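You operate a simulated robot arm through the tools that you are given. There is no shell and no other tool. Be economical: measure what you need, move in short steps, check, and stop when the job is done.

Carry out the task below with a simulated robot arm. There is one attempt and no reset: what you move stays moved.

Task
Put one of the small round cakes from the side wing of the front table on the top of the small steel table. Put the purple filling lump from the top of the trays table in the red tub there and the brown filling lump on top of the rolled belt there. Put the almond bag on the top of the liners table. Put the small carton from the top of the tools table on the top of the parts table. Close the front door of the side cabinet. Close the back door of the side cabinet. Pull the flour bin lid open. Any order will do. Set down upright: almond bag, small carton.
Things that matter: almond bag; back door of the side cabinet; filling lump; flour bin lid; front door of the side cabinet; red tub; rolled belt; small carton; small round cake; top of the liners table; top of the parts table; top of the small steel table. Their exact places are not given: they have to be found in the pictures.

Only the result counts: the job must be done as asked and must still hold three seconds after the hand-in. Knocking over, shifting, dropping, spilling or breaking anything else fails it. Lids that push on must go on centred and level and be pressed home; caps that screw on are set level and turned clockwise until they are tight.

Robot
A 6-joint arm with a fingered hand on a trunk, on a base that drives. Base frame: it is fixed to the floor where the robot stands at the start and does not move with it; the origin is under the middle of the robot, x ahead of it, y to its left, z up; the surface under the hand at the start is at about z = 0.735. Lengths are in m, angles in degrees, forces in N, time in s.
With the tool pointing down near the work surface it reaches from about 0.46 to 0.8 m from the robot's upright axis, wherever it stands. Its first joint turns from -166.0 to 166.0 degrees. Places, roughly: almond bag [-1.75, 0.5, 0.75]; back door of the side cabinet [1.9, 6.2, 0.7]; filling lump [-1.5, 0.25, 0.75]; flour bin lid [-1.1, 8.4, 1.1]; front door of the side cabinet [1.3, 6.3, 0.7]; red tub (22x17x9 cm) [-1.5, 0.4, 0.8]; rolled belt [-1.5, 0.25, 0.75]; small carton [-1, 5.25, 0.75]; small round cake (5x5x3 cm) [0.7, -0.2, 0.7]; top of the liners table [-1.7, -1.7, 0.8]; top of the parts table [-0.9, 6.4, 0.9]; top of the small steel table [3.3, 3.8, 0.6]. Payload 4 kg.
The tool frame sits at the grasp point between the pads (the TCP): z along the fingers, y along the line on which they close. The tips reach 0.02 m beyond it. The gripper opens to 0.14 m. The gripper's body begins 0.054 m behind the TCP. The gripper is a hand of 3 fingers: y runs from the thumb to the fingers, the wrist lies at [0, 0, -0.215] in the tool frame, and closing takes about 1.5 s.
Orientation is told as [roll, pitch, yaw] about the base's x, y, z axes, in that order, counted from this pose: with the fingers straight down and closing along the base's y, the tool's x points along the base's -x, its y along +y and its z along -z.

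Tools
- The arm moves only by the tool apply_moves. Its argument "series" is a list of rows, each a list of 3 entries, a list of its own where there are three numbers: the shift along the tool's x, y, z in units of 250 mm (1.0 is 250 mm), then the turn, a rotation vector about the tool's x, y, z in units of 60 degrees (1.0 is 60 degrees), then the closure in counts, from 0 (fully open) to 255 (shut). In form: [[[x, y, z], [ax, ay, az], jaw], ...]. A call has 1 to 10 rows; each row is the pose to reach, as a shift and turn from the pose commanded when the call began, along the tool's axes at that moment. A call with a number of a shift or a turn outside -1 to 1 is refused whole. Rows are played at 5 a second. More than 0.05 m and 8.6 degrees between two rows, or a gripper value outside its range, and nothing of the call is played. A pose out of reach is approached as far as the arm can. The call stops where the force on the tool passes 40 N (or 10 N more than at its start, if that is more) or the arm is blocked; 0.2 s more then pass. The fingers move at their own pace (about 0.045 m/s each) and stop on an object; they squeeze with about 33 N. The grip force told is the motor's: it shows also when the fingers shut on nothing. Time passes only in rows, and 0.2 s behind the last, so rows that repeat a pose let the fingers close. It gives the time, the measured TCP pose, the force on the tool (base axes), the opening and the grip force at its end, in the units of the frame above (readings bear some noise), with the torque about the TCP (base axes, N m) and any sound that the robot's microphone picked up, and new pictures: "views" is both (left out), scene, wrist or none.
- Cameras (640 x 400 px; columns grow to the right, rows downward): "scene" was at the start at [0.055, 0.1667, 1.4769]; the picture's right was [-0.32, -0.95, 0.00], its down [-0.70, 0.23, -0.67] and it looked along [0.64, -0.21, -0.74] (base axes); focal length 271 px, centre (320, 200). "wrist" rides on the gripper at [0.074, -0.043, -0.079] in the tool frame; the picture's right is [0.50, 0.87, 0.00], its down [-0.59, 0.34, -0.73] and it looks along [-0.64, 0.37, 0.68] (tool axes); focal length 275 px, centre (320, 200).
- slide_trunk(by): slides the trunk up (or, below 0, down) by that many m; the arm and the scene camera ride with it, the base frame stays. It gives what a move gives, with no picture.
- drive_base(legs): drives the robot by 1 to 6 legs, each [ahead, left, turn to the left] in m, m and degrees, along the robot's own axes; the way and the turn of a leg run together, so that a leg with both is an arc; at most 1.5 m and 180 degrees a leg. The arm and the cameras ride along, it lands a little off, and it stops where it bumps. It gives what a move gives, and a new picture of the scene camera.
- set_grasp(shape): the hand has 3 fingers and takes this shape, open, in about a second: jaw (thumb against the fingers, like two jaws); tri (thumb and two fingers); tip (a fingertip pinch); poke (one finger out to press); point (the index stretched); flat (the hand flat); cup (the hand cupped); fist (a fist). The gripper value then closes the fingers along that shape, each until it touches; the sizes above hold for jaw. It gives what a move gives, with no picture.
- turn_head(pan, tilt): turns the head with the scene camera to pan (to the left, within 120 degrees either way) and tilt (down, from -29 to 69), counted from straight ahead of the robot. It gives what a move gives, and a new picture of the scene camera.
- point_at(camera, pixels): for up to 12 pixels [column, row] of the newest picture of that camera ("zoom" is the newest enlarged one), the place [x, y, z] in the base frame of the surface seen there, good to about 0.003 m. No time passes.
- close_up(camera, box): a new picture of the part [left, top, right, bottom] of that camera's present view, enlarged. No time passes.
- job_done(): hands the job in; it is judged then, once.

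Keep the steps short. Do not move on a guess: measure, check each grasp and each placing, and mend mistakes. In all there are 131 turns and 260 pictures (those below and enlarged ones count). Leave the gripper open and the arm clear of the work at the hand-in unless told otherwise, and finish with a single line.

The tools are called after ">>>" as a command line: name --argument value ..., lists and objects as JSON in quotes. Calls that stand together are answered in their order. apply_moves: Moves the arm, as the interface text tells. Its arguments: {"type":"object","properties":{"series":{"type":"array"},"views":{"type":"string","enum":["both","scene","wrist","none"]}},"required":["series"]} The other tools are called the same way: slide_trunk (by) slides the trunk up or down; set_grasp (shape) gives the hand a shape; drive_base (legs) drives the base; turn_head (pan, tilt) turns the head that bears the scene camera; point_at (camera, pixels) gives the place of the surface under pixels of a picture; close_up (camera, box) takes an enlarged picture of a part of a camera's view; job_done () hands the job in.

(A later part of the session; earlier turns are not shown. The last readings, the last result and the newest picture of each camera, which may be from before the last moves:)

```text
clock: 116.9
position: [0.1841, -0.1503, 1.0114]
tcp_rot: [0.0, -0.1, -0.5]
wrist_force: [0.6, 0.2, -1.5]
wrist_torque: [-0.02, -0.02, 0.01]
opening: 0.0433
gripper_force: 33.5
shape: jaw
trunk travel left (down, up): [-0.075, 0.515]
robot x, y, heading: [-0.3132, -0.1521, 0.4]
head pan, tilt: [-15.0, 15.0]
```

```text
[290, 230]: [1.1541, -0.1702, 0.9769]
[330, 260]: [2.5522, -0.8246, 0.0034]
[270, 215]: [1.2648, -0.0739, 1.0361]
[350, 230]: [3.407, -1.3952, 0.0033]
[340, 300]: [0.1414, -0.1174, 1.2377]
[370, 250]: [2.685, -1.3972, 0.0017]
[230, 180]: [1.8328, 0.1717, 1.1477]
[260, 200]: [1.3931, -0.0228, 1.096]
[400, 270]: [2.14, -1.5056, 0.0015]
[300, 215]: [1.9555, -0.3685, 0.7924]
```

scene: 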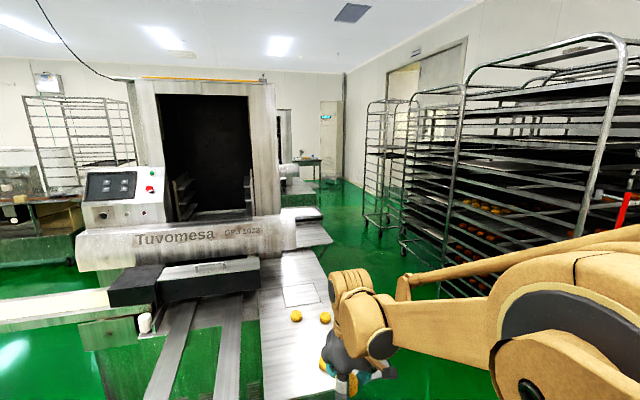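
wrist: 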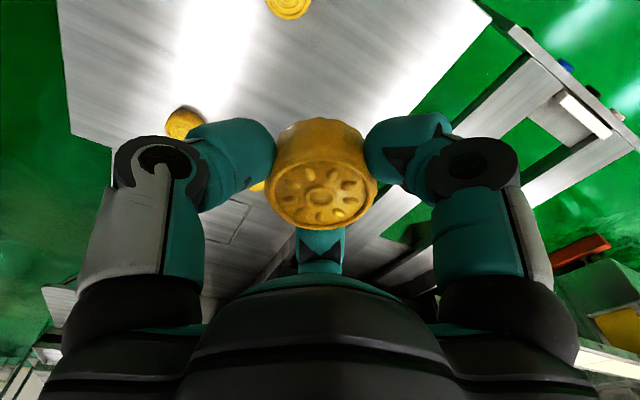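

There seems to be an aisle right of the machine (floor at (2.5,-0.8)…(2.1,-1.5)). Shift right and look straight down it.

>>> drive_base --legs '[[0, -0.7, 0]]'

>>> turn_head --pan 12 --tilt 25

>>> point_at --camera "scene" --pixels '[[260, 300], [300, 220], [380, 200], [420, 260], [230, 170], [440, 200], [250, 230], [310, 150], [280, 180], [400, 230], [350, 180]]'

```text
clock: 120.7
position: [0.1932, -0.8429, 1.012]
tcp_rot: [0.1, 0.0, -0.3]
wrist_force: [0.7, -0.3, -1.0]
wrist_torque: [-0.01, 0.0, 0.0]
opening: 0.0436
gripper_force: 33.2
shape: jaw
trunk travel left (down, up): [-0.075, 0.515]
robot x, y, heading: [-0.3084, -0.8438, 0.8]
head pan, tilt: [-15.0, 15.0]
```

scene: 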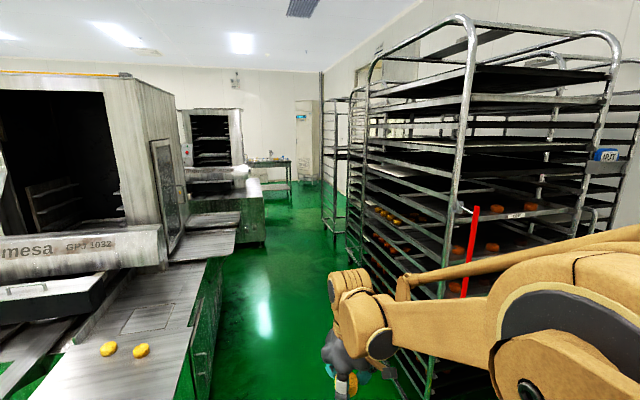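

```text
clock: 121.6
position: [0.1925, -0.8438, 1.0115]
tcp_rot: [0.0, 0.1, -0.2]
wrist_force: [-0.2, -1.5, -0.9]
wrist_torque: [-0.04, -0.01, 0.01]
opening: 0.0437
gripper_force: 33.0
shape: jaw
trunk travel left (down, up): [-0.075, 0.515]
robot x, y, heading: [-0.3019, -0.8441, 0.8]
head pan, tilt: [12.0, 25.0]
```

scene: 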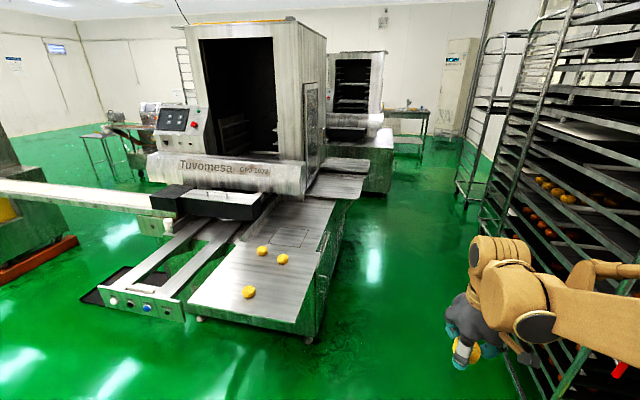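

```text
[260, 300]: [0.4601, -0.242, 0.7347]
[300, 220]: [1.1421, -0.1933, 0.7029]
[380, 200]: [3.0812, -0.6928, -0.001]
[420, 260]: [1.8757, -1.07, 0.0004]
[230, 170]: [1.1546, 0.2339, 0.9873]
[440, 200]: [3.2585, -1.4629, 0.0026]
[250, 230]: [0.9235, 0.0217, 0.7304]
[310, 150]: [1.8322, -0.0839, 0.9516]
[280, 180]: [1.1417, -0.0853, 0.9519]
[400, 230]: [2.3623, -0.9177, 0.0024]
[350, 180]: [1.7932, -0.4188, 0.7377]
```

>>> close_up --camera "scene" --box '[300, 40, 540, 280]'

>>> point_at --camera "scene" --pixels '[[515, 250], [480, 225], [462, 190], [375, 170], [345, 165], [390, 188], [340, 255], [330, 280], [315, 325], [355, 115], [500, 300], [325, 100]]'

```text
1.67 times, centred on (420, 160) of scene
```

zoom: 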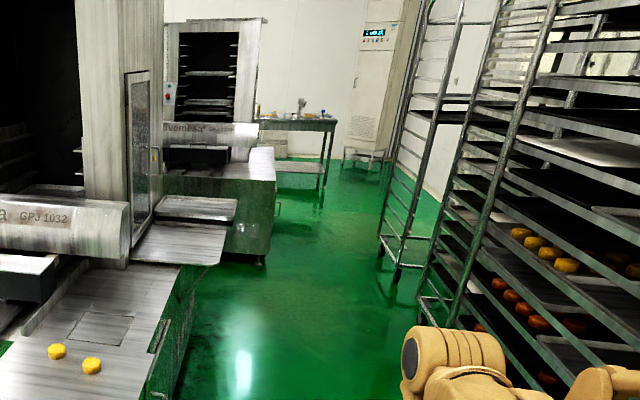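

```text
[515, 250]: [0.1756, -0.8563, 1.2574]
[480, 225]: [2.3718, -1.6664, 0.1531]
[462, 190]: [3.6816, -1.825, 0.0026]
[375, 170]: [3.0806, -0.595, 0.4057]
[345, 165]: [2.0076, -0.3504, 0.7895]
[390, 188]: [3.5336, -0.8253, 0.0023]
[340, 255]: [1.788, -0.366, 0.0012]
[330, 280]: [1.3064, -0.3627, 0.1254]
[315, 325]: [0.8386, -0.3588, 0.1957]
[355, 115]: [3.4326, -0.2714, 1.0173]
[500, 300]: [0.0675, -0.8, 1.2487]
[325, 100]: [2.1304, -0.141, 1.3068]
```

Aisle is ~1 m wide (wing edge y≈-0.37, racks y≈-1.4). Drive along it 1.5 m and look left past the oven.

>>> drive_base --legs '[[0, -0.05, -0.8], [1.5, 0, 0]]'

>>> turn_head --pan 30 --tilt 25

>>> point_at --camera "scene" --pixels '[[320, 200], [280, 200], [360, 200], [320, 250], [250, 180], [400, 200], [320, 300], [360, 260], [280, 240], [440, 200]]'

```text
clock: 129.5
position: [1.6775, -0.8945, 1.0128]
tcp_rot: [-0.1, 0.0, -0.8]
wrist_force: [-0.6, 0.2, 0.6]
wrist_torque: [-0.01, 0.04, -0.02]
opening: 0.0433
gripper_force: 32.9
shape: jaw
trunk travel left (down, up): [-0.075, 0.515]
robot x, y, heading: [1.1775, -0.8908, 0.2]
head pan, tilt: [12.0, 25.0]
```

scene: 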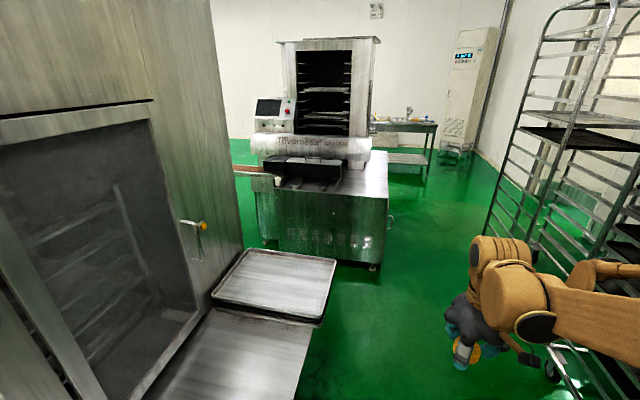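

```text
clock: 130.3
position: [1.6774, -0.8947, 1.0121]
tcp_rot: [0.0, -0.1, -0.7]
wrist_force: [0.7, -1.2, -0.6]
wrist_torque: [0.01, -0.02, -0.02]
opening: 0.0434
gripper_force: 32.8
shape: jaw
trunk travel left (down, up): [-0.075, 0.515]
robot x, y, heading: [1.1843, -0.8885, 0.2]
head pan, tilt: [30.0, 25.0]
```

scene: 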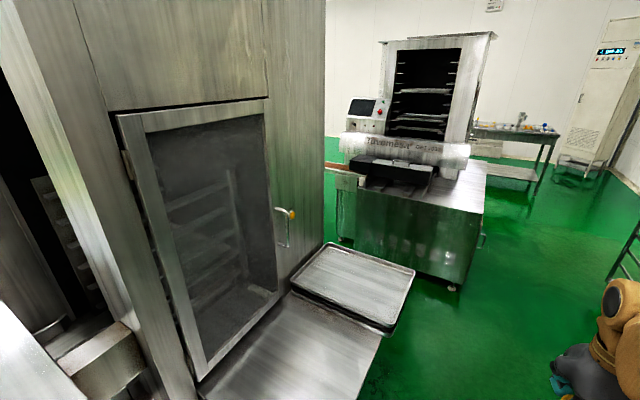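

```text
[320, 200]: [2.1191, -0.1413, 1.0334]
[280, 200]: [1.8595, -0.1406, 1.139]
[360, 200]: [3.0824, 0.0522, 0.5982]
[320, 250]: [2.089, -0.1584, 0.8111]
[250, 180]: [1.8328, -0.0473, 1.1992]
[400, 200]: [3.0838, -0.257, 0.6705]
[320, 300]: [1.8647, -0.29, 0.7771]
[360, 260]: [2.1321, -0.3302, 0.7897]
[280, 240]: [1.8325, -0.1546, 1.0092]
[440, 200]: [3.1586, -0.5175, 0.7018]
```

Behind the oven there is a gap (x 2.13–3.08) leading to +y. Drive to about (2.5,-1.1), turn left 90° and look.

>>> drive_base --legs '[[1.33, -0.2, 0], [0, 0, 90]]'

>>> turn_head --pan 0 --tilt 20

>>> point_at --camera "scene" --pixels '[[320, 250], [280, 230], [360, 230], [320, 180], [250, 200], [400, 210], [300, 160], [350, 160], [420, 180], [240, 250], [320, 300]]'

```text
clock: 140.9
position: [2.5302, -0.6055, 1.0121]
tcp_rot: [0.0, 0.0, 87.4]
wrist_force: [-0.2, -1.1, 0.2]
wrist_torque: [-0.02, -0.04, -0.01]
opening: 0.0432
gripper_force: 32.9
shape: jaw
trunk travel left (down, up): [-0.075, 0.515]
robot x, y, heading: [2.5061, -1.1, 88.4]
head pan, tilt: [30.0, 25.0]
```

scene: 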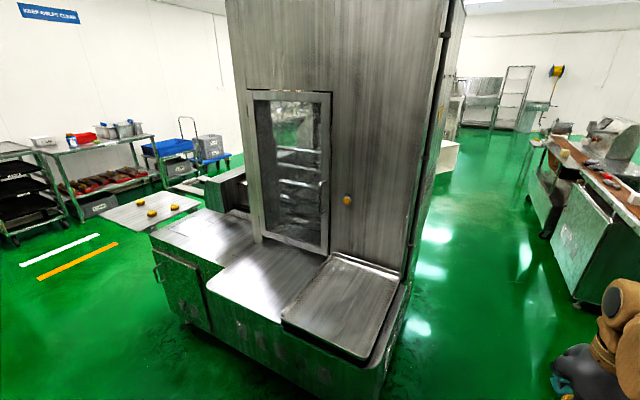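

```text
clock: 141.8
position: [2.531, -0.6063, 1.0129]
tcp_rot: [0.0, 0.0, 87.4]
wrist_force: [0.1, 0.1, -0.5]
wrist_torque: [0.02, 0.0, 0.01]
opening: 0.0432
gripper_force: 32.9
shape: jaw
trunk travel left (down, up): [-0.075, 0.515]
robot x, y, heading: [2.51, -1.1025, 88.4]
head pan, tilt: [0.0, 20.0]
```

scene: 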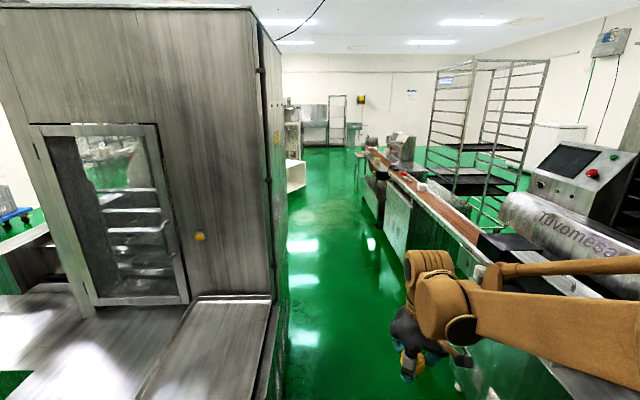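

```text
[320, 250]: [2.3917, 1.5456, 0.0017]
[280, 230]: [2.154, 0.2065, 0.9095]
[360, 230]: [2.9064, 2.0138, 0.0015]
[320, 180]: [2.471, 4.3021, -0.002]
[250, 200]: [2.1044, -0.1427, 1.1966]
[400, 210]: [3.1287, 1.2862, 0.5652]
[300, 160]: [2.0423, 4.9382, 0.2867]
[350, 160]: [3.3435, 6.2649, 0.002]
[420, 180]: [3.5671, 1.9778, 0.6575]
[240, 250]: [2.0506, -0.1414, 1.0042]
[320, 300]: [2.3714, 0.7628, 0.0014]
```

>>> point_at --camera "scene" --pixels '[[480, 275], [440, 290], [380, 190], [372, 150], [365, 165], [385, 205], [415, 240], [290, 190], [305, 185], [286, 300]]'

>>> close_up --camera "scene" --box '[270, 90, 510, 240]'

```text
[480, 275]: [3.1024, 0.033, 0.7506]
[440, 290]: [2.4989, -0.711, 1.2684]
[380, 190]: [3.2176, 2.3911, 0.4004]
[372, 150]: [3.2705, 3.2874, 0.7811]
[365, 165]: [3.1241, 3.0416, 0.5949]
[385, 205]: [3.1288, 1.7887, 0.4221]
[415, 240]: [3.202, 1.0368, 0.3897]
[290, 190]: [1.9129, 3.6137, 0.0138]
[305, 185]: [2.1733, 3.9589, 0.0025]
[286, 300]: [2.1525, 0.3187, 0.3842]
```

```text
2.67 times, centred on (390, 165) of scene
```

zoom: 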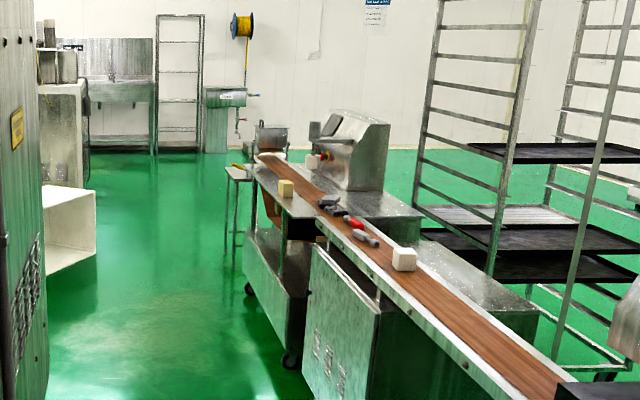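

Corridor is free x 2.17–3.1; drive up it to y≈2.8.

>>> drive_base --legs '[[0, -0.07, 1.6], [1.5, 0, 0], [1.5, 0, 0], [0.9, 0, 0]]'

>>> turn_head --pan -25 --tilt 40

```text
clock: 161.2
position: [2.5424, 3.2863, 1.0125]
tcp_rot: [0.0, 0.0, 90.3]
wrist_force: [-1.3, 0.4, 0.6]
wrist_torque: [0.0, 0.01, -0.01]
opening: 0.0432
gripper_force: 33.0
shape: jaw
trunk travel left (down, up): [-0.075, 0.515]
robot x, y, heading: [2.5468, 2.7834, 91.2]
head pan, tilt: [0.0, 20.0]
```

scene: 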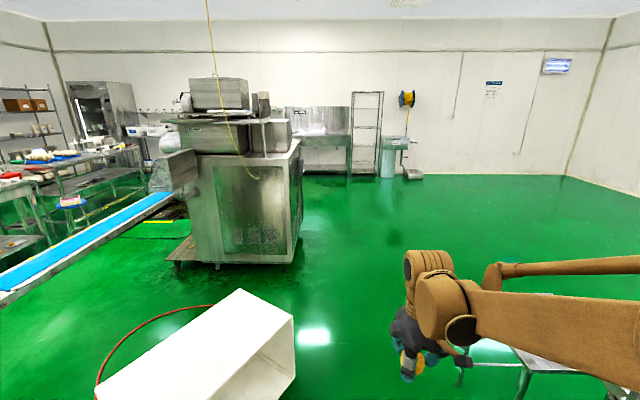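

```text
clock: 162.1
position: [2.5427, 3.2872, 1.0118]
tcp_rot: [0.0, 0.0, 90.3]
wrist_force: [0.5, 0.0, -0.7]
wrist_torque: [-0.02, 0.0, 0.05]
opening: 0.0434
gripper_force: 33.0
shape: jaw
trunk travel left (down, up): [-0.075, 0.515]
robot x, y, heading: [2.5427, 2.7868, 91.4]
head pan, tilt: [-25.0, 40.0]
```

scene: 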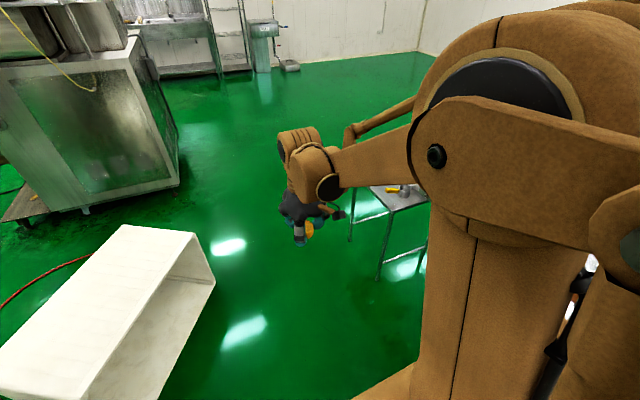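

>>> point_at --camera "scene" --pixels '[[213, 282], [125, 226], [150, 395], [195, 236], [390, 195], [410, 187], [375, 280], [350, 240], [405, 190], [420, 200]]'

>>> close_up --camera "scene" --box '[330, 160, 450, 290]'

```text
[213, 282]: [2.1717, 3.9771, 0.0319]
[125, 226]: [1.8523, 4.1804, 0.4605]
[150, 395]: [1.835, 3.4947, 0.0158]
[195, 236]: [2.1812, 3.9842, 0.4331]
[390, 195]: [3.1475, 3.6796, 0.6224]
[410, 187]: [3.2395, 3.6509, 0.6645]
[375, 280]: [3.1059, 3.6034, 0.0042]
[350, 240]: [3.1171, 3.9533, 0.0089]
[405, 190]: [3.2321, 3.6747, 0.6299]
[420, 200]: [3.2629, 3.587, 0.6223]
```

```text
3.08 times, centred on (390, 225) of scene
```

zoom: 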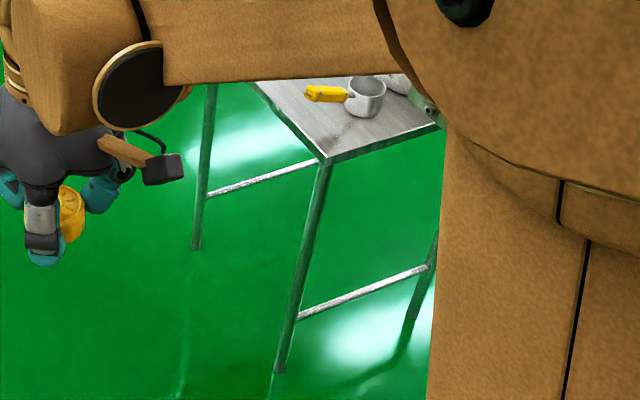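

Table top z=0.622, near corner (3.1,3.6); white hopper's right edge x=2.18. I'll stand at about (2.62,4.3) facing it diagonally.

>>> drive_base --legs '[[1.5, -0.1, 0], [0, 0, -130]]'

>>> turn_head --pan 10 --tilt 55

>>> close_up --camera "scene" --box '[160, 80, 480, 280]'

```text
refused: leg 1 is longer than a leg can be; nothing moved
```

```text
clock: 163.1
position: [2.5422, 3.2861, 1.0113]
tcp_rot: [0.0, 0.0, 90.3]
wrist_force: [-0.4, 0.5, -0.9]
wrist_torque: [0.01, -0.01, -0.02]
opening: 0.0434
gripper_force: 33.3
shape: jaw
trunk travel left (down, up): [-0.075, 0.515]
robot x, y, heading: [2.5486, 2.7879, 91.1]
head pan, tilt: [10.0, 55.0]
```

scene: 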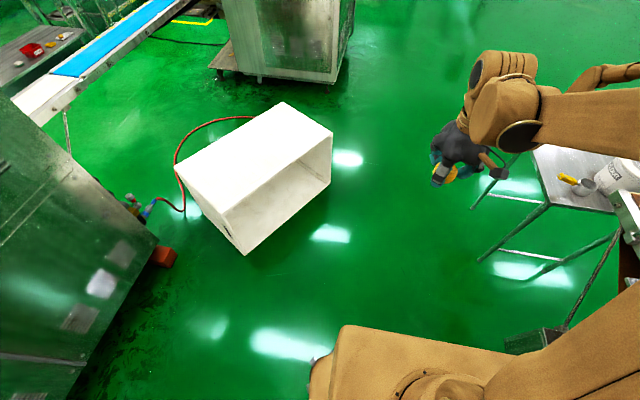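

```text
2.00 times, centred on (320, 180) of scene
```

zoom: 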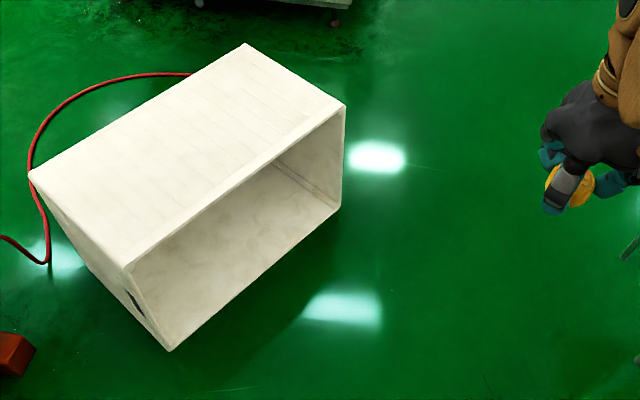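

>>> drive_base --legs '[[1.45, -0.1, 0], [0, 0, -130]]'

>>> turn_head --pan 5 --tilt 50

>>> close_up --camera "scene" --box '[200, 100, 480, 300]'

```text
clock: 175.7
position: [2.9889, 3.927, 1.0126]
tcp_rot: [0.0, 0.0, -38.6]
wrist_force: [-0.1, 0.2, -1.2]
wrist_torque: [0.0, -0.02, -0.02]
opening: 0.0431
gripper_force: 32.6
shape: jaw
trunk travel left (down, up): [-0.075, 0.515]
robot x, y, heading: [2.6009, 4.2365, -37.5]
head pan, tilt: [10.0, 55.0]
```

scene: 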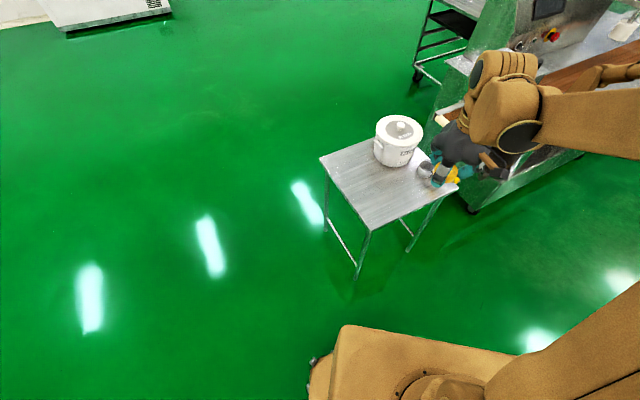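

```text
clock: 176.3
position: [2.989, 3.9269, 1.012]
tcp_rot: [0.0, 0.0, -38.5]
wrist_force: [-0.6, -0.1, 0.3]
wrist_torque: [0.03, -0.01, -0.01]
opening: 0.0433
gripper_force: 33.0
shape: jaw
trunk travel left (down, up): [-0.075, 0.515]
robot x, y, heading: [2.6004, 4.2375, -37.6]
head pan, tilt: [5.0, 50.0]
```

scene: 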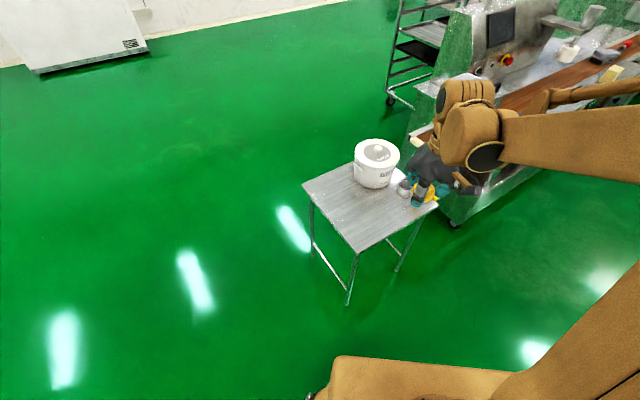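

```text
2.00 times, centred on (340, 200) of scene
```

zoom: 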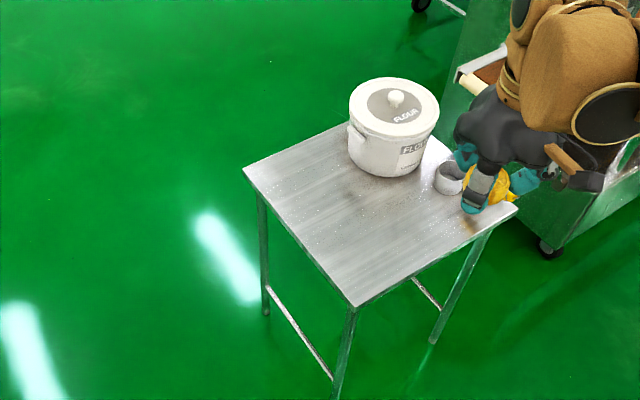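

>>> point_at --camera "scene" --pixels '[[355, 250], [303, 184], [365, 215], [340, 205], [370, 185], [401, 188], [438, 205], [350, 215], [330, 190]]'

```text
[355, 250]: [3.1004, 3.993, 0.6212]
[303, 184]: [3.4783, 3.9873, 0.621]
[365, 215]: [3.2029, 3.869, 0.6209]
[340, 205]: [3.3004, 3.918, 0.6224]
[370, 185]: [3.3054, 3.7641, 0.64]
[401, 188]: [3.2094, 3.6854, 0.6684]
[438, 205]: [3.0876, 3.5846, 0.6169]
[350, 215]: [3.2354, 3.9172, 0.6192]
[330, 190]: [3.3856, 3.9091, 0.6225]
```

Target on table (3.20,3.90), clear of scoop and pot. Lower trunk 0.07, move over, then down.

>>> slide_trunk --by -0.07

>>> apply_moves --series '[[[-0.15, 0.09, 0], [0, 0, 0], 190], [[-0.3, 0.18, 0], [0, 0, 0], 190], [[-0.45, 0.27, 0], [0, 0, 0], 190], [[-0.6, 0.36, 0], [0, 0, 0], 190], [[-0.728, 0.441, 0], [0, 0, 0], 190], [[-0.728, 0.441, 0.19], [0, 0, 0], 190], [[-0.728, 0.441, 0.38], [0, 0, 0], 190], [[-0.728, 0.441, 0.57], [0, 0, 0], 190], [[-0.728, 0.441, 0.76], [0, 0, 0], 190], [[-0.728, 0.441, 0.92], [0, 0, 0], 190]]'

```text
clock: 177.4
position: [2.9897, 3.9272, 0.9416]
tcp_rot: [-0.1, 0.1, -38.6]
wrist_force: [0.3, -0.2, -0.2]
wrist_torque: [0.01, 0.0, 0.03]
opening: 0.0429
gripper_force: 33.2
shape: jaw
trunk travel left (down, up): [-0.005, 0.585]
robot x, y, heading: [2.5965, 4.2368, -37.6]
head pan, tilt: [5.0, 50.0]
```

```text
clock: 179.6
position: [3.2011, 3.8981, 0.7096]
tcp_rot: [0.1, 0.0, -38.6]
wrist_force: [-0.1, -0.4, -0.5]
wrist_torque: [0.0, 0.04, 0.0]
opening: 0.0434
gripper_force: 32.3
shape: jaw
trunk travel left (down, up): [-0.005, 0.585]
robot x, y, heading: [2.6005, 4.2386, -37.4]
head pan, tilt: [5.0, 50.0]
```

scene: 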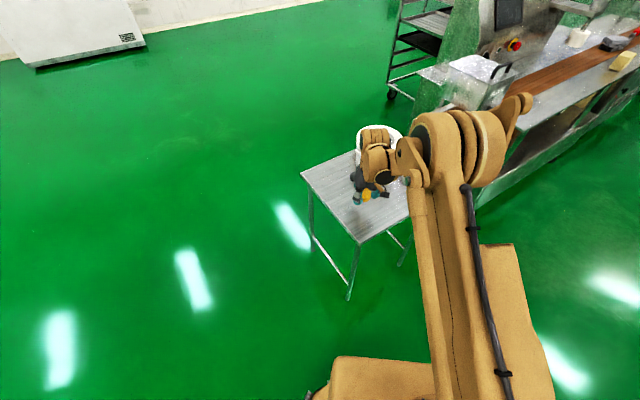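
wrist: 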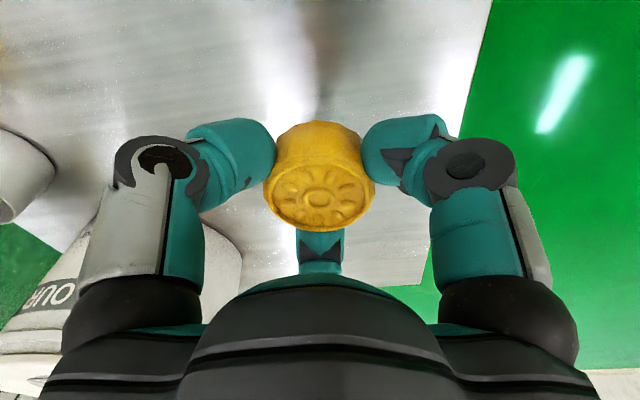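

Lower the cake (shifted 2 cm away from the pot), release, and rise.

>>> apply_moves --series '[[[0.08, 0, 0], [0, 0, 0], 190], [[0.08, 0, 0.15], [0, 0, 0], 190], [[0.08, 0, 0.243], [0, 0, 0], 190], [[0.08, 0, 0.243], [0, 0, 0], 190], [[0.08, 0, 0.243], [0, 0, 0], 140], [[0.08, 0, 0.243], [0, 0, 0], 110], [[0.08, 0, 0.243], [0, 0, 0], 110], [[0.08, 0, 0.243], [0, 0, 0], 110]]' --views "wrist"

>>> apply_moves --series '[[[0, 0, -0.1], [0, 0, 0], 110], [[0, 0, -0.28], [0, 0, 0], 110], [[0, 0, -0.46], [0, 0, 0], 110], [[0, 0, -0.64], [0, 0, 0], 60], [[0, 0, -0.82], [0, 0, 0], 0], [[0, 0, -1], [0, 0, 0], 0], [[0.19, 0, -1], [0, 0, 0], 0], [[0.38, 0, -1], [0, 0, 0], 0], [[0.57, 0, -1], [0, 0, 0], 0], [[0.76, 0, -1], [0, 0, 0], 0]]'

>>> close_up --camera "scene" --box '[280, 120, 480, 280]'

```text
clock: 181.4
position: [3.1853, 3.9117, 0.6502]
tcp_rot: [0.0, -0.1, -38.6]
wrist_force: [-0.8, 0.4, -0.5]
wrist_torque: [-0.02, -0.02, 0.01]
opening: 0.0791
gripper_force: 0.1
shape: jaw
trunk travel left (down, up): [-0.005, 0.585]
robot x, y, heading: [2.6025, 4.2359, -37.6]
head pan, tilt: [5.0, 50.0]
```

wrist: 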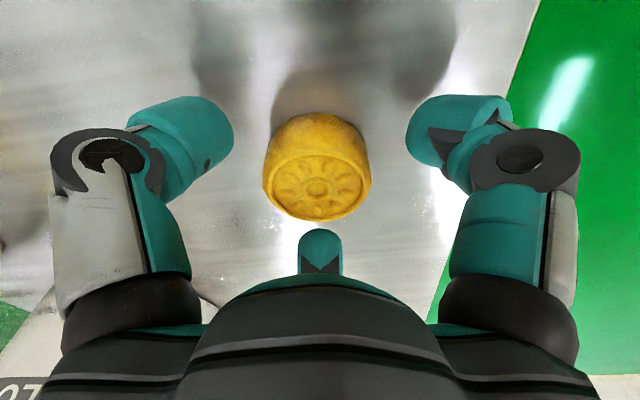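

```text
clock: 183.6
position: [3.0369, 4.033, 0.9025]
tcp_rot: [0.0, 0.0, -38.6]
wrist_force: [-0.3, 0.4, 0.0]
wrist_torque: [0.0, -0.02, 0.04]
opening: 0.1399
gripper_force: 0.1
shape: jaw
trunk travel left (down, up): [-0.005, 0.585]
robot x, y, heading: [2.6017, 4.2399, -37.7]
head pan, tilt: [5.0, 50.0]
```

scene: 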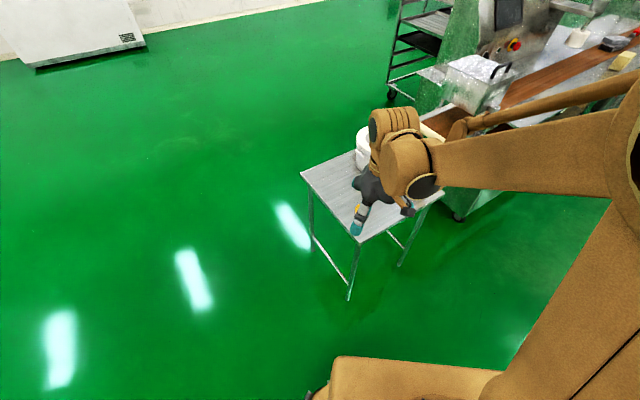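
wrist: 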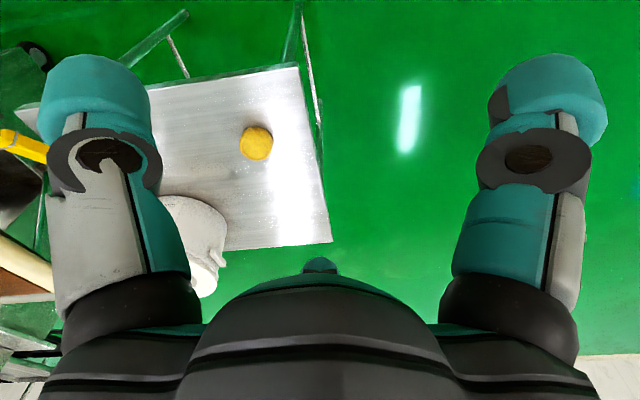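

```text
2.50 times, centred on (380, 200) of scene
```

zoom: 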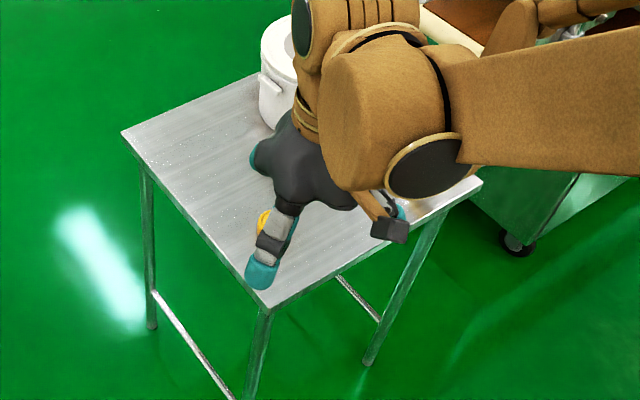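

The cake is on the steel table. Raise the trunk and turn toward the side cabinet (around (1.6,6.2)).

>>> slide_trunk --by 0.1

>>> drive_base --legs '[[-0.2, 0, 0], [0, 0, 150]]'

>>> turn_head --pan 20 --tilt 20

>>> close_up --camera "scene" --box '[160, 60, 480, 260]'

```text
clock: 184.9
position: [3.0366, 4.0314, 1.0023]
tcp_rot: [-0.1, 0.1, -38.5]
wrist_force: [0.0, -1.0, 0.4]
wrist_torque: [0.0, 0.01, 0.02]
opening: 0.1396
gripper_force: 0.0
shape: jaw
trunk travel left (down, up): [-0.105, 0.485]
robot x, y, heading: [2.5995, 4.2359, -37.7]
head pan, tilt: [5.0, 50.0]
```

```text
clock: 192.7
position: [2.1588, 4.7507, 1.0015]
tcp_rot: [0.0, 0.0, 112.5]
wrist_force: [-0.1, 0.1, -0.9]
wrist_torque: [0.03, 0.0, -0.01]
opening: 0.1401
gripper_force: 0.2
shape: jaw
trunk travel left (down, up): [-0.105, 0.485]
robot x, y, heading: [2.4424, 4.3566, 113.6]
head pan, tilt: [5.0, 50.0]
```

scene: 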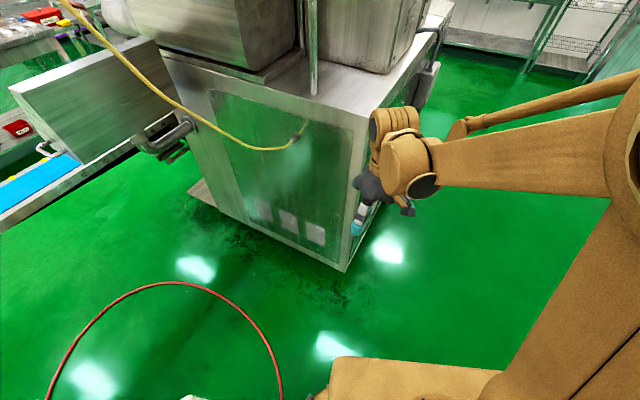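

```text
clock: 193.7
position: [2.1583, 4.7482, 1.002]
tcp_rot: [0.1, 0.0, 112.5]
wrist_force: [0.2, 0.3, -0.2]
wrist_torque: [0.02, 0.02, 0.0]
opening: 0.1399
gripper_force: 0.1
shape: jaw
trunk travel left (down, up): [-0.105, 0.485]
robot x, y, heading: [2.4437, 4.3566, 113.5]
head pan, tilt: [20.0, 20.0]
```

scene: 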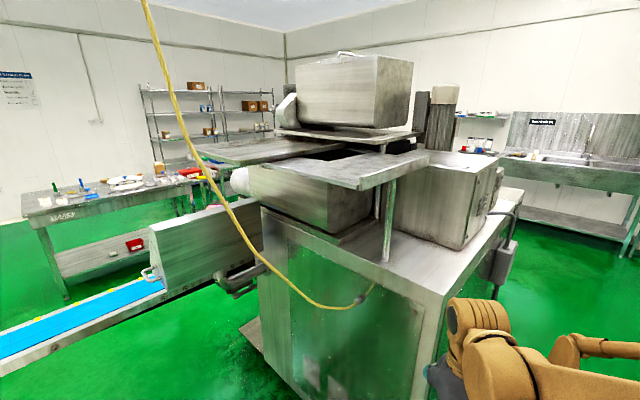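

```text
2.00 times, centred on (320, 160) of scene
```

zoom: 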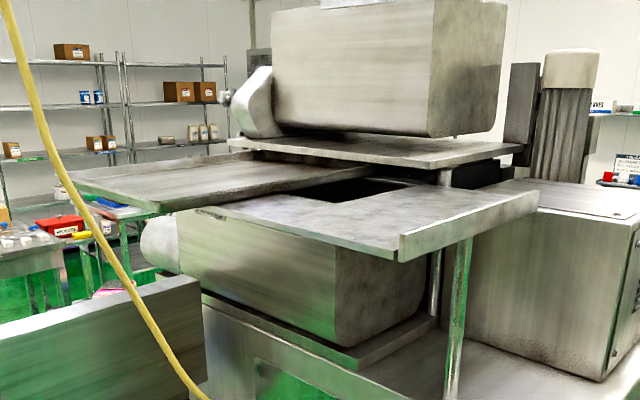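

>>> point_at --camera "scene" --pixels '[[430, 330], [440, 285], [520, 195], [500, 260], [265, 230], [350, 290], [180, 240], [600, 230], [545, 240], [460, 200], [80, 280], [380, 180]]'

>>> turn_head --pan -25 --tilt 20

>>> point_at --camera "scene" --pixels '[[100, 250], [150, 190], [200, 170], [280, 180], [50, 200], [300, 220], [30, 260]]'

```text
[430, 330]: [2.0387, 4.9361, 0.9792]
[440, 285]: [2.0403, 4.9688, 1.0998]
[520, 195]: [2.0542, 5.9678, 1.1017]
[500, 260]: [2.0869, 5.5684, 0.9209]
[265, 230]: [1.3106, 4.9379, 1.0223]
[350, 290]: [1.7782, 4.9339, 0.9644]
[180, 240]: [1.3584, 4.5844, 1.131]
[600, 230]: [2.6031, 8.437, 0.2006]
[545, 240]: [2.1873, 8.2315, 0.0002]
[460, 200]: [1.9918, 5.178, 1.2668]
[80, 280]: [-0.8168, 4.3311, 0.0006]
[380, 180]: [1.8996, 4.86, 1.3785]
```

```text
clock: 194.8
position: [2.1584, 4.749, 1.002]
tcp_rot: [0.1, 0.0, 112.6]
wrist_force: [0.6, -0.7, -0.3]
wrist_torque: [0.0, -0.02, 0.01]
opening: 0.1399
gripper_force: 0.0
shape: jaw
trunk travel left (down, up): [-0.105, 0.485]
robot x, y, heading: [2.4429, 4.3607, 113.4]
head pan, tilt: [-25.0, 20.0]
```

scene: 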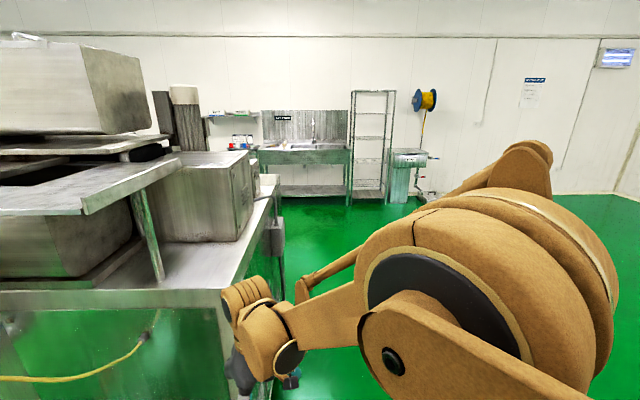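

```text
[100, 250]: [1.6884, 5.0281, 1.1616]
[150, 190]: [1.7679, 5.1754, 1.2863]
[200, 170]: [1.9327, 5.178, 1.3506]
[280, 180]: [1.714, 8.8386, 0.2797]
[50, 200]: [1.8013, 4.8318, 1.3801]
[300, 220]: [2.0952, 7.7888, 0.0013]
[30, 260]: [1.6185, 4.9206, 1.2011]
```

Machine body spans x 1.3–2.04, y 4.94–6.1; the doors are on its far side. Drive around it via x≈2.75 to y≈7.1.

>>> drive_base --legs '[[0, 0, -23.4], [0, -0.3, 0], [1.4, 0, 0], [1.4, 0, 0], [0, 0, 90]]'

>>> turn_head --pan 40 --tilt 35

>>> close_up --camera "scene" --box '[160, 60, 480, 260]'

```text
clock: 215.0
position: [2.2567, 7.0483, 1.003]
tcp_rot: [0.0, 0.0, 179.1]
wrist_force: [0.1, 0.8, 0.1]
wrist_torque: [0.0, 0.02, -0.03]
opening: 0.14
gripper_force: 0.1
shape: jaw
trunk travel left (down, up): [-0.105, 0.485]
robot x, y, heading: [2.7262, 7.1537, -180.0]
head pan, tilt: [-25.0, 20.0]
```

scene: 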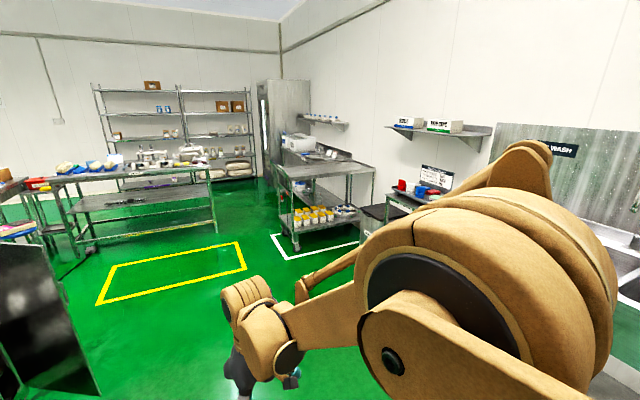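

```text
clock: 216.4
position: [2.2558, 7.0478, 1.0016]
tcp_rot: [0.0, 0.0, 179.2]
wrist_force: [-0.4, 0.9, -0.2]
wrist_torque: [0.02, -0.01, -0.02]
opening: 0.1401
gripper_force: 0.2
shape: jaw
trunk travel left (down, up): [-0.105, 0.485]
robot x, y, heading: [2.7292, 7.1553, -180.1]
head pan, tilt: [40.0, 35.0]
```

scene: 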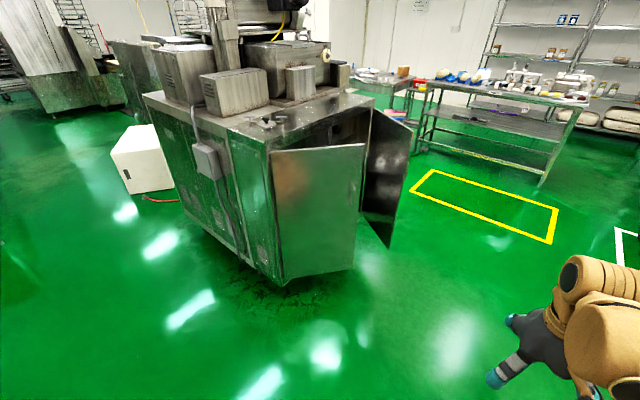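

```text
2.00 times, centred on (320, 160) of scene
```

zoom: 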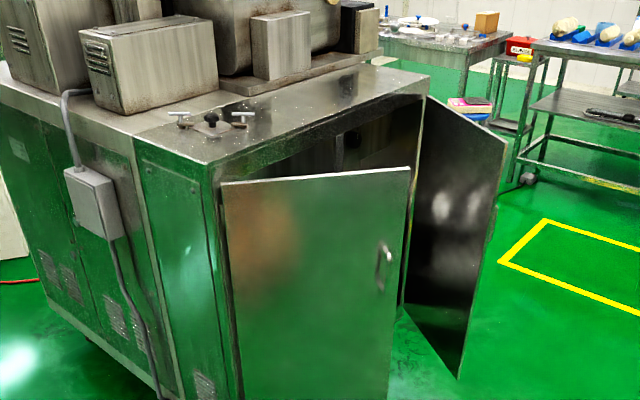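

>>> point_at --camera "zoom" --pixels '[[224, 184], [406, 170], [383, 265], [300, 260], [425, 100], [502, 140], [460, 230], [455, 370], [215, 165], [428, 80], [392, 390], [350, 180]]'

```text
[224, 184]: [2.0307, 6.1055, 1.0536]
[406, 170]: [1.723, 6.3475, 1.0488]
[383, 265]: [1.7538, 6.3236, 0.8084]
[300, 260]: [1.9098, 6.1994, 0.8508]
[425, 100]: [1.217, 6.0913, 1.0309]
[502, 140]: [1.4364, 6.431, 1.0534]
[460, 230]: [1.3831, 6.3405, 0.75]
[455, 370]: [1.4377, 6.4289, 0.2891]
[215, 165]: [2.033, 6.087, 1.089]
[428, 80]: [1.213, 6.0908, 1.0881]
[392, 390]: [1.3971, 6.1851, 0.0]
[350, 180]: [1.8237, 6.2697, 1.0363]
```

Cabinet face y≈6.09. Back door: hinge (2.03,6.10), free edge (1.72,6.35). Front door: hinge (1.217,6.09), free edge (1.437,6.43). Face south in front of the back door first.

>>> drive_base --legs '[[0, 0, 90], [0, -0.98, 0], [0.15, 0, 0]]'

>>> turn_head --pan 0 --tilt 45

```text
clock: 226.3
position: [1.8503, 6.5249, 1.0017]
tcp_rot: [-0.1, 0.1, -90.2]
wrist_force: [-0.6, 0.5, 0.1]
wrist_torque: [-0.02, 0.02, 0.02]
opening: 0.1396
gripper_force: 0.1
shape: jaw
trunk travel left (down, up): [-0.105, 0.485]
robot x, y, heading: [1.7413, 6.9949, -89.2]
head pan, tilt: [40.0, 35.0]
```

scene: 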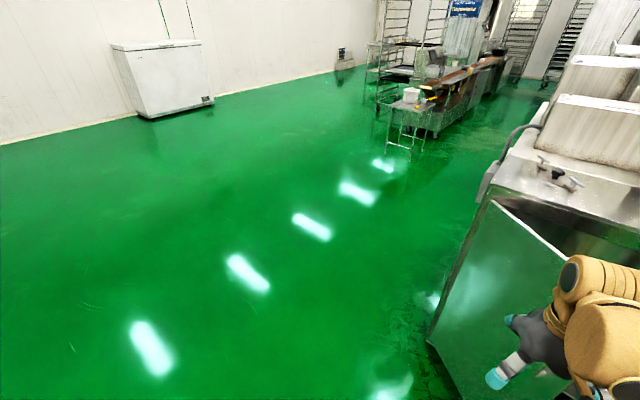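

```text
clock: 227.4
position: [1.8519, 6.5257, 1.0013]
tcp_rot: [0.0, 0.1, -90.2]
wrist_force: [0.7, 0.4, 0.9]
wrist_torque: [-0.03, -0.01, 0.0]
opening: 0.1398
gripper_force: 0.0
shape: jaw
trunk travel left (down, up): [-0.105, 0.485]
robot x, y, heading: [1.7384, 6.9935, -89.2]
head pan, tilt: [0.0, 45.0]
```

scene: 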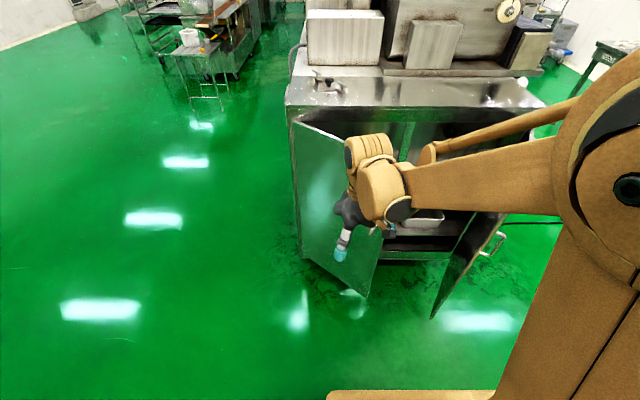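

Close the fingers and tilt the hand 45° forward, tip to z≈0.93, x≈1.75.

>>> apply_moves --series '[[[0, -0.06, 0.04], [0, -0.125, 0], 255], [[0, -0.12, 0.08], [0, -0.25, 0], 255], [[0, -0.18, 0.12], [0, -0.375, 0], 255], [[0, -0.24, 0.16], [0, -0.5, 0], 255], [[0, -0.3, 0.2], [0, -0.625, 0], 255], [[0, -0.36, 0.24], [0, -0.75, 0], 255], [[0, -0.4, 0.28], [0, -0.75, 0], 255], [[0, -0.4, 0.28], [0, -0.75, 0], 255]]'

```text
clock: 229.2
position: [1.754, 6.5137, 0.9684]
tcp_rot: [0.0, -44.9, -90.1]
wrist_force: [0.7, 0.5, -0.7]
wrist_torque: [-0.03, 0.0, 0.01]
opening: 0.0002
gripper_force: 7.6
shape: jaw
out of reach, approached as far as the arm can: row 6, 7, 8
trunk travel left (down, up): [-0.105, 0.485]
robot x, y, heading: [1.7423, 6.9963, -89.2]
head pan, tilt: [0.0, 45.0]
```

scene: 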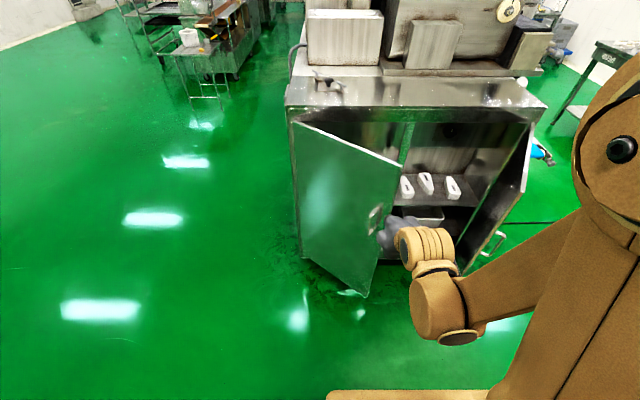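
wrist: 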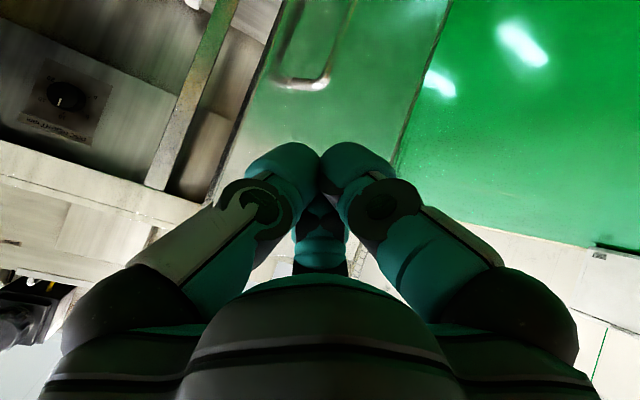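

Now push toward -y along the door, above the handle.

>>> apply_moves --series '[[[-0.127, 0, 0.127], [0, 0, 0], 255], [[-0.254, 0, 0.254], [0, 0, 0], 255], [[-0.381, 0, 0.381], [0, 0, 0], 255], [[-0.508, -0.01, 0.508], [0, 0, 0], 255], [[-0.635, -0.02, 0.635], [0, 0, 0], 255], [[-0.762, -0.03, 0.762], [0, 0, 0], 255], [[-0.889, -0.04, 0.889], [0, 0, 0], 255]]'

```text
clock: 230.8
position: [1.7451, 6.1984, 0.9687]
tcp_rot: [0.0, -45.0, -90.2]
wrist_force: [0.4, -0.2, 0.4]
wrist_torque: [-0.04, 0.0, 0.03]
opening: 0.0
gripper_force: 33.1
shape: jaw
trunk travel left (down, up): [-0.105, 0.485]
robot x, y, heading: [1.7386, 6.9971, -89.3]
head pan, tilt: [0.0, 45.0]
```

scene: 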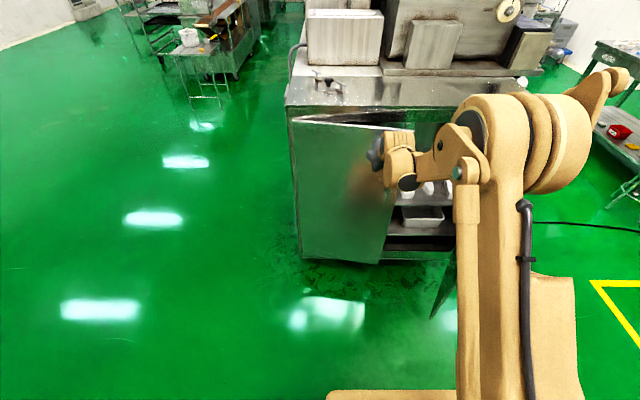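
wrist: 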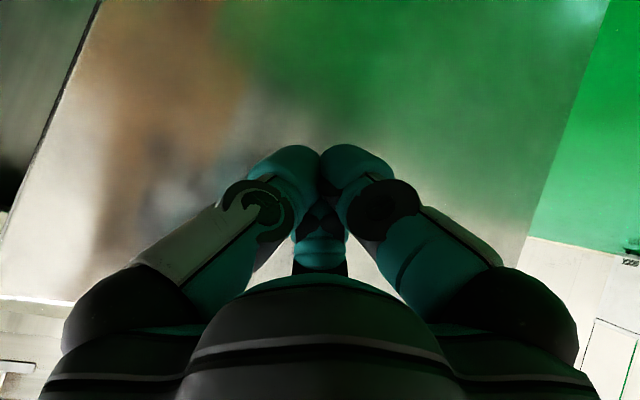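

The door follows easily. Keep pushing in small steps to closure.

>>> apply_moves --series '[[[-0.07, -0.02, 0.07], [0, 0, 0], 255], [[-0.14, -0.04, 0.14], [0, 0, 0], 255], [[-0.2, -0.06, 0.2], [0, 0, 0], 255], [[-0.25, -0.08, 0.25], [0, 0, 0], 255], [[-0.28, -0.08, 0.28], [0, 0, 0], 255]]'

>>> close_up --camera "scene" --box '[260, 70, 500, 280]'

```text
clock: 231.8
position: [1.7271, 6.1212, 0.9699]
tcp_rot: [0.1, -44.5, -90.3]
wrist_force: [2.2, 24.8, 3.1]
wrist_torque: [0.06, -0.01, 0.02]
opening: 0.0
gripper_force: 33.4
shape: jaw
trunk travel left (down, up): [-0.105, 0.485]
robot x, y, heading: [1.7396, 6.9989, -89.0]
head pan, tilt: [0.0, 45.0]
stopped in row 4: the force on the tool passed its limit at 53 N (the readings are from after the stop); the commanded pose is now the measured one
```

scene: 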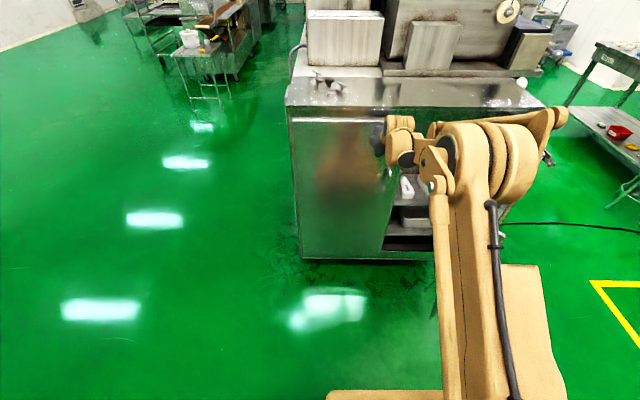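
wrist: 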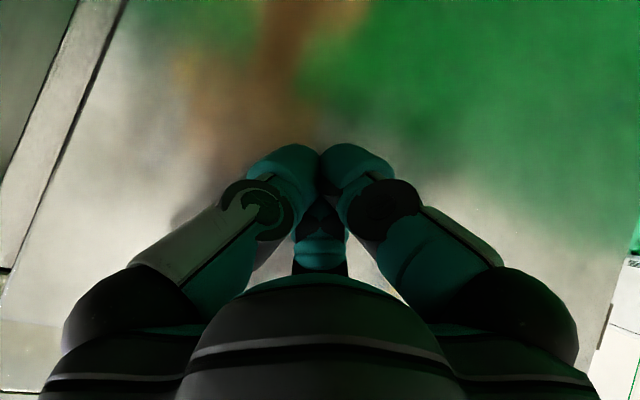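

```text
1.90 times, centred on (380, 175) of scene
```

zoom: 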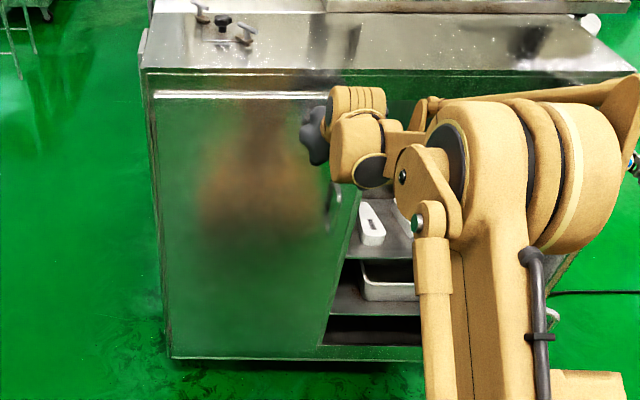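

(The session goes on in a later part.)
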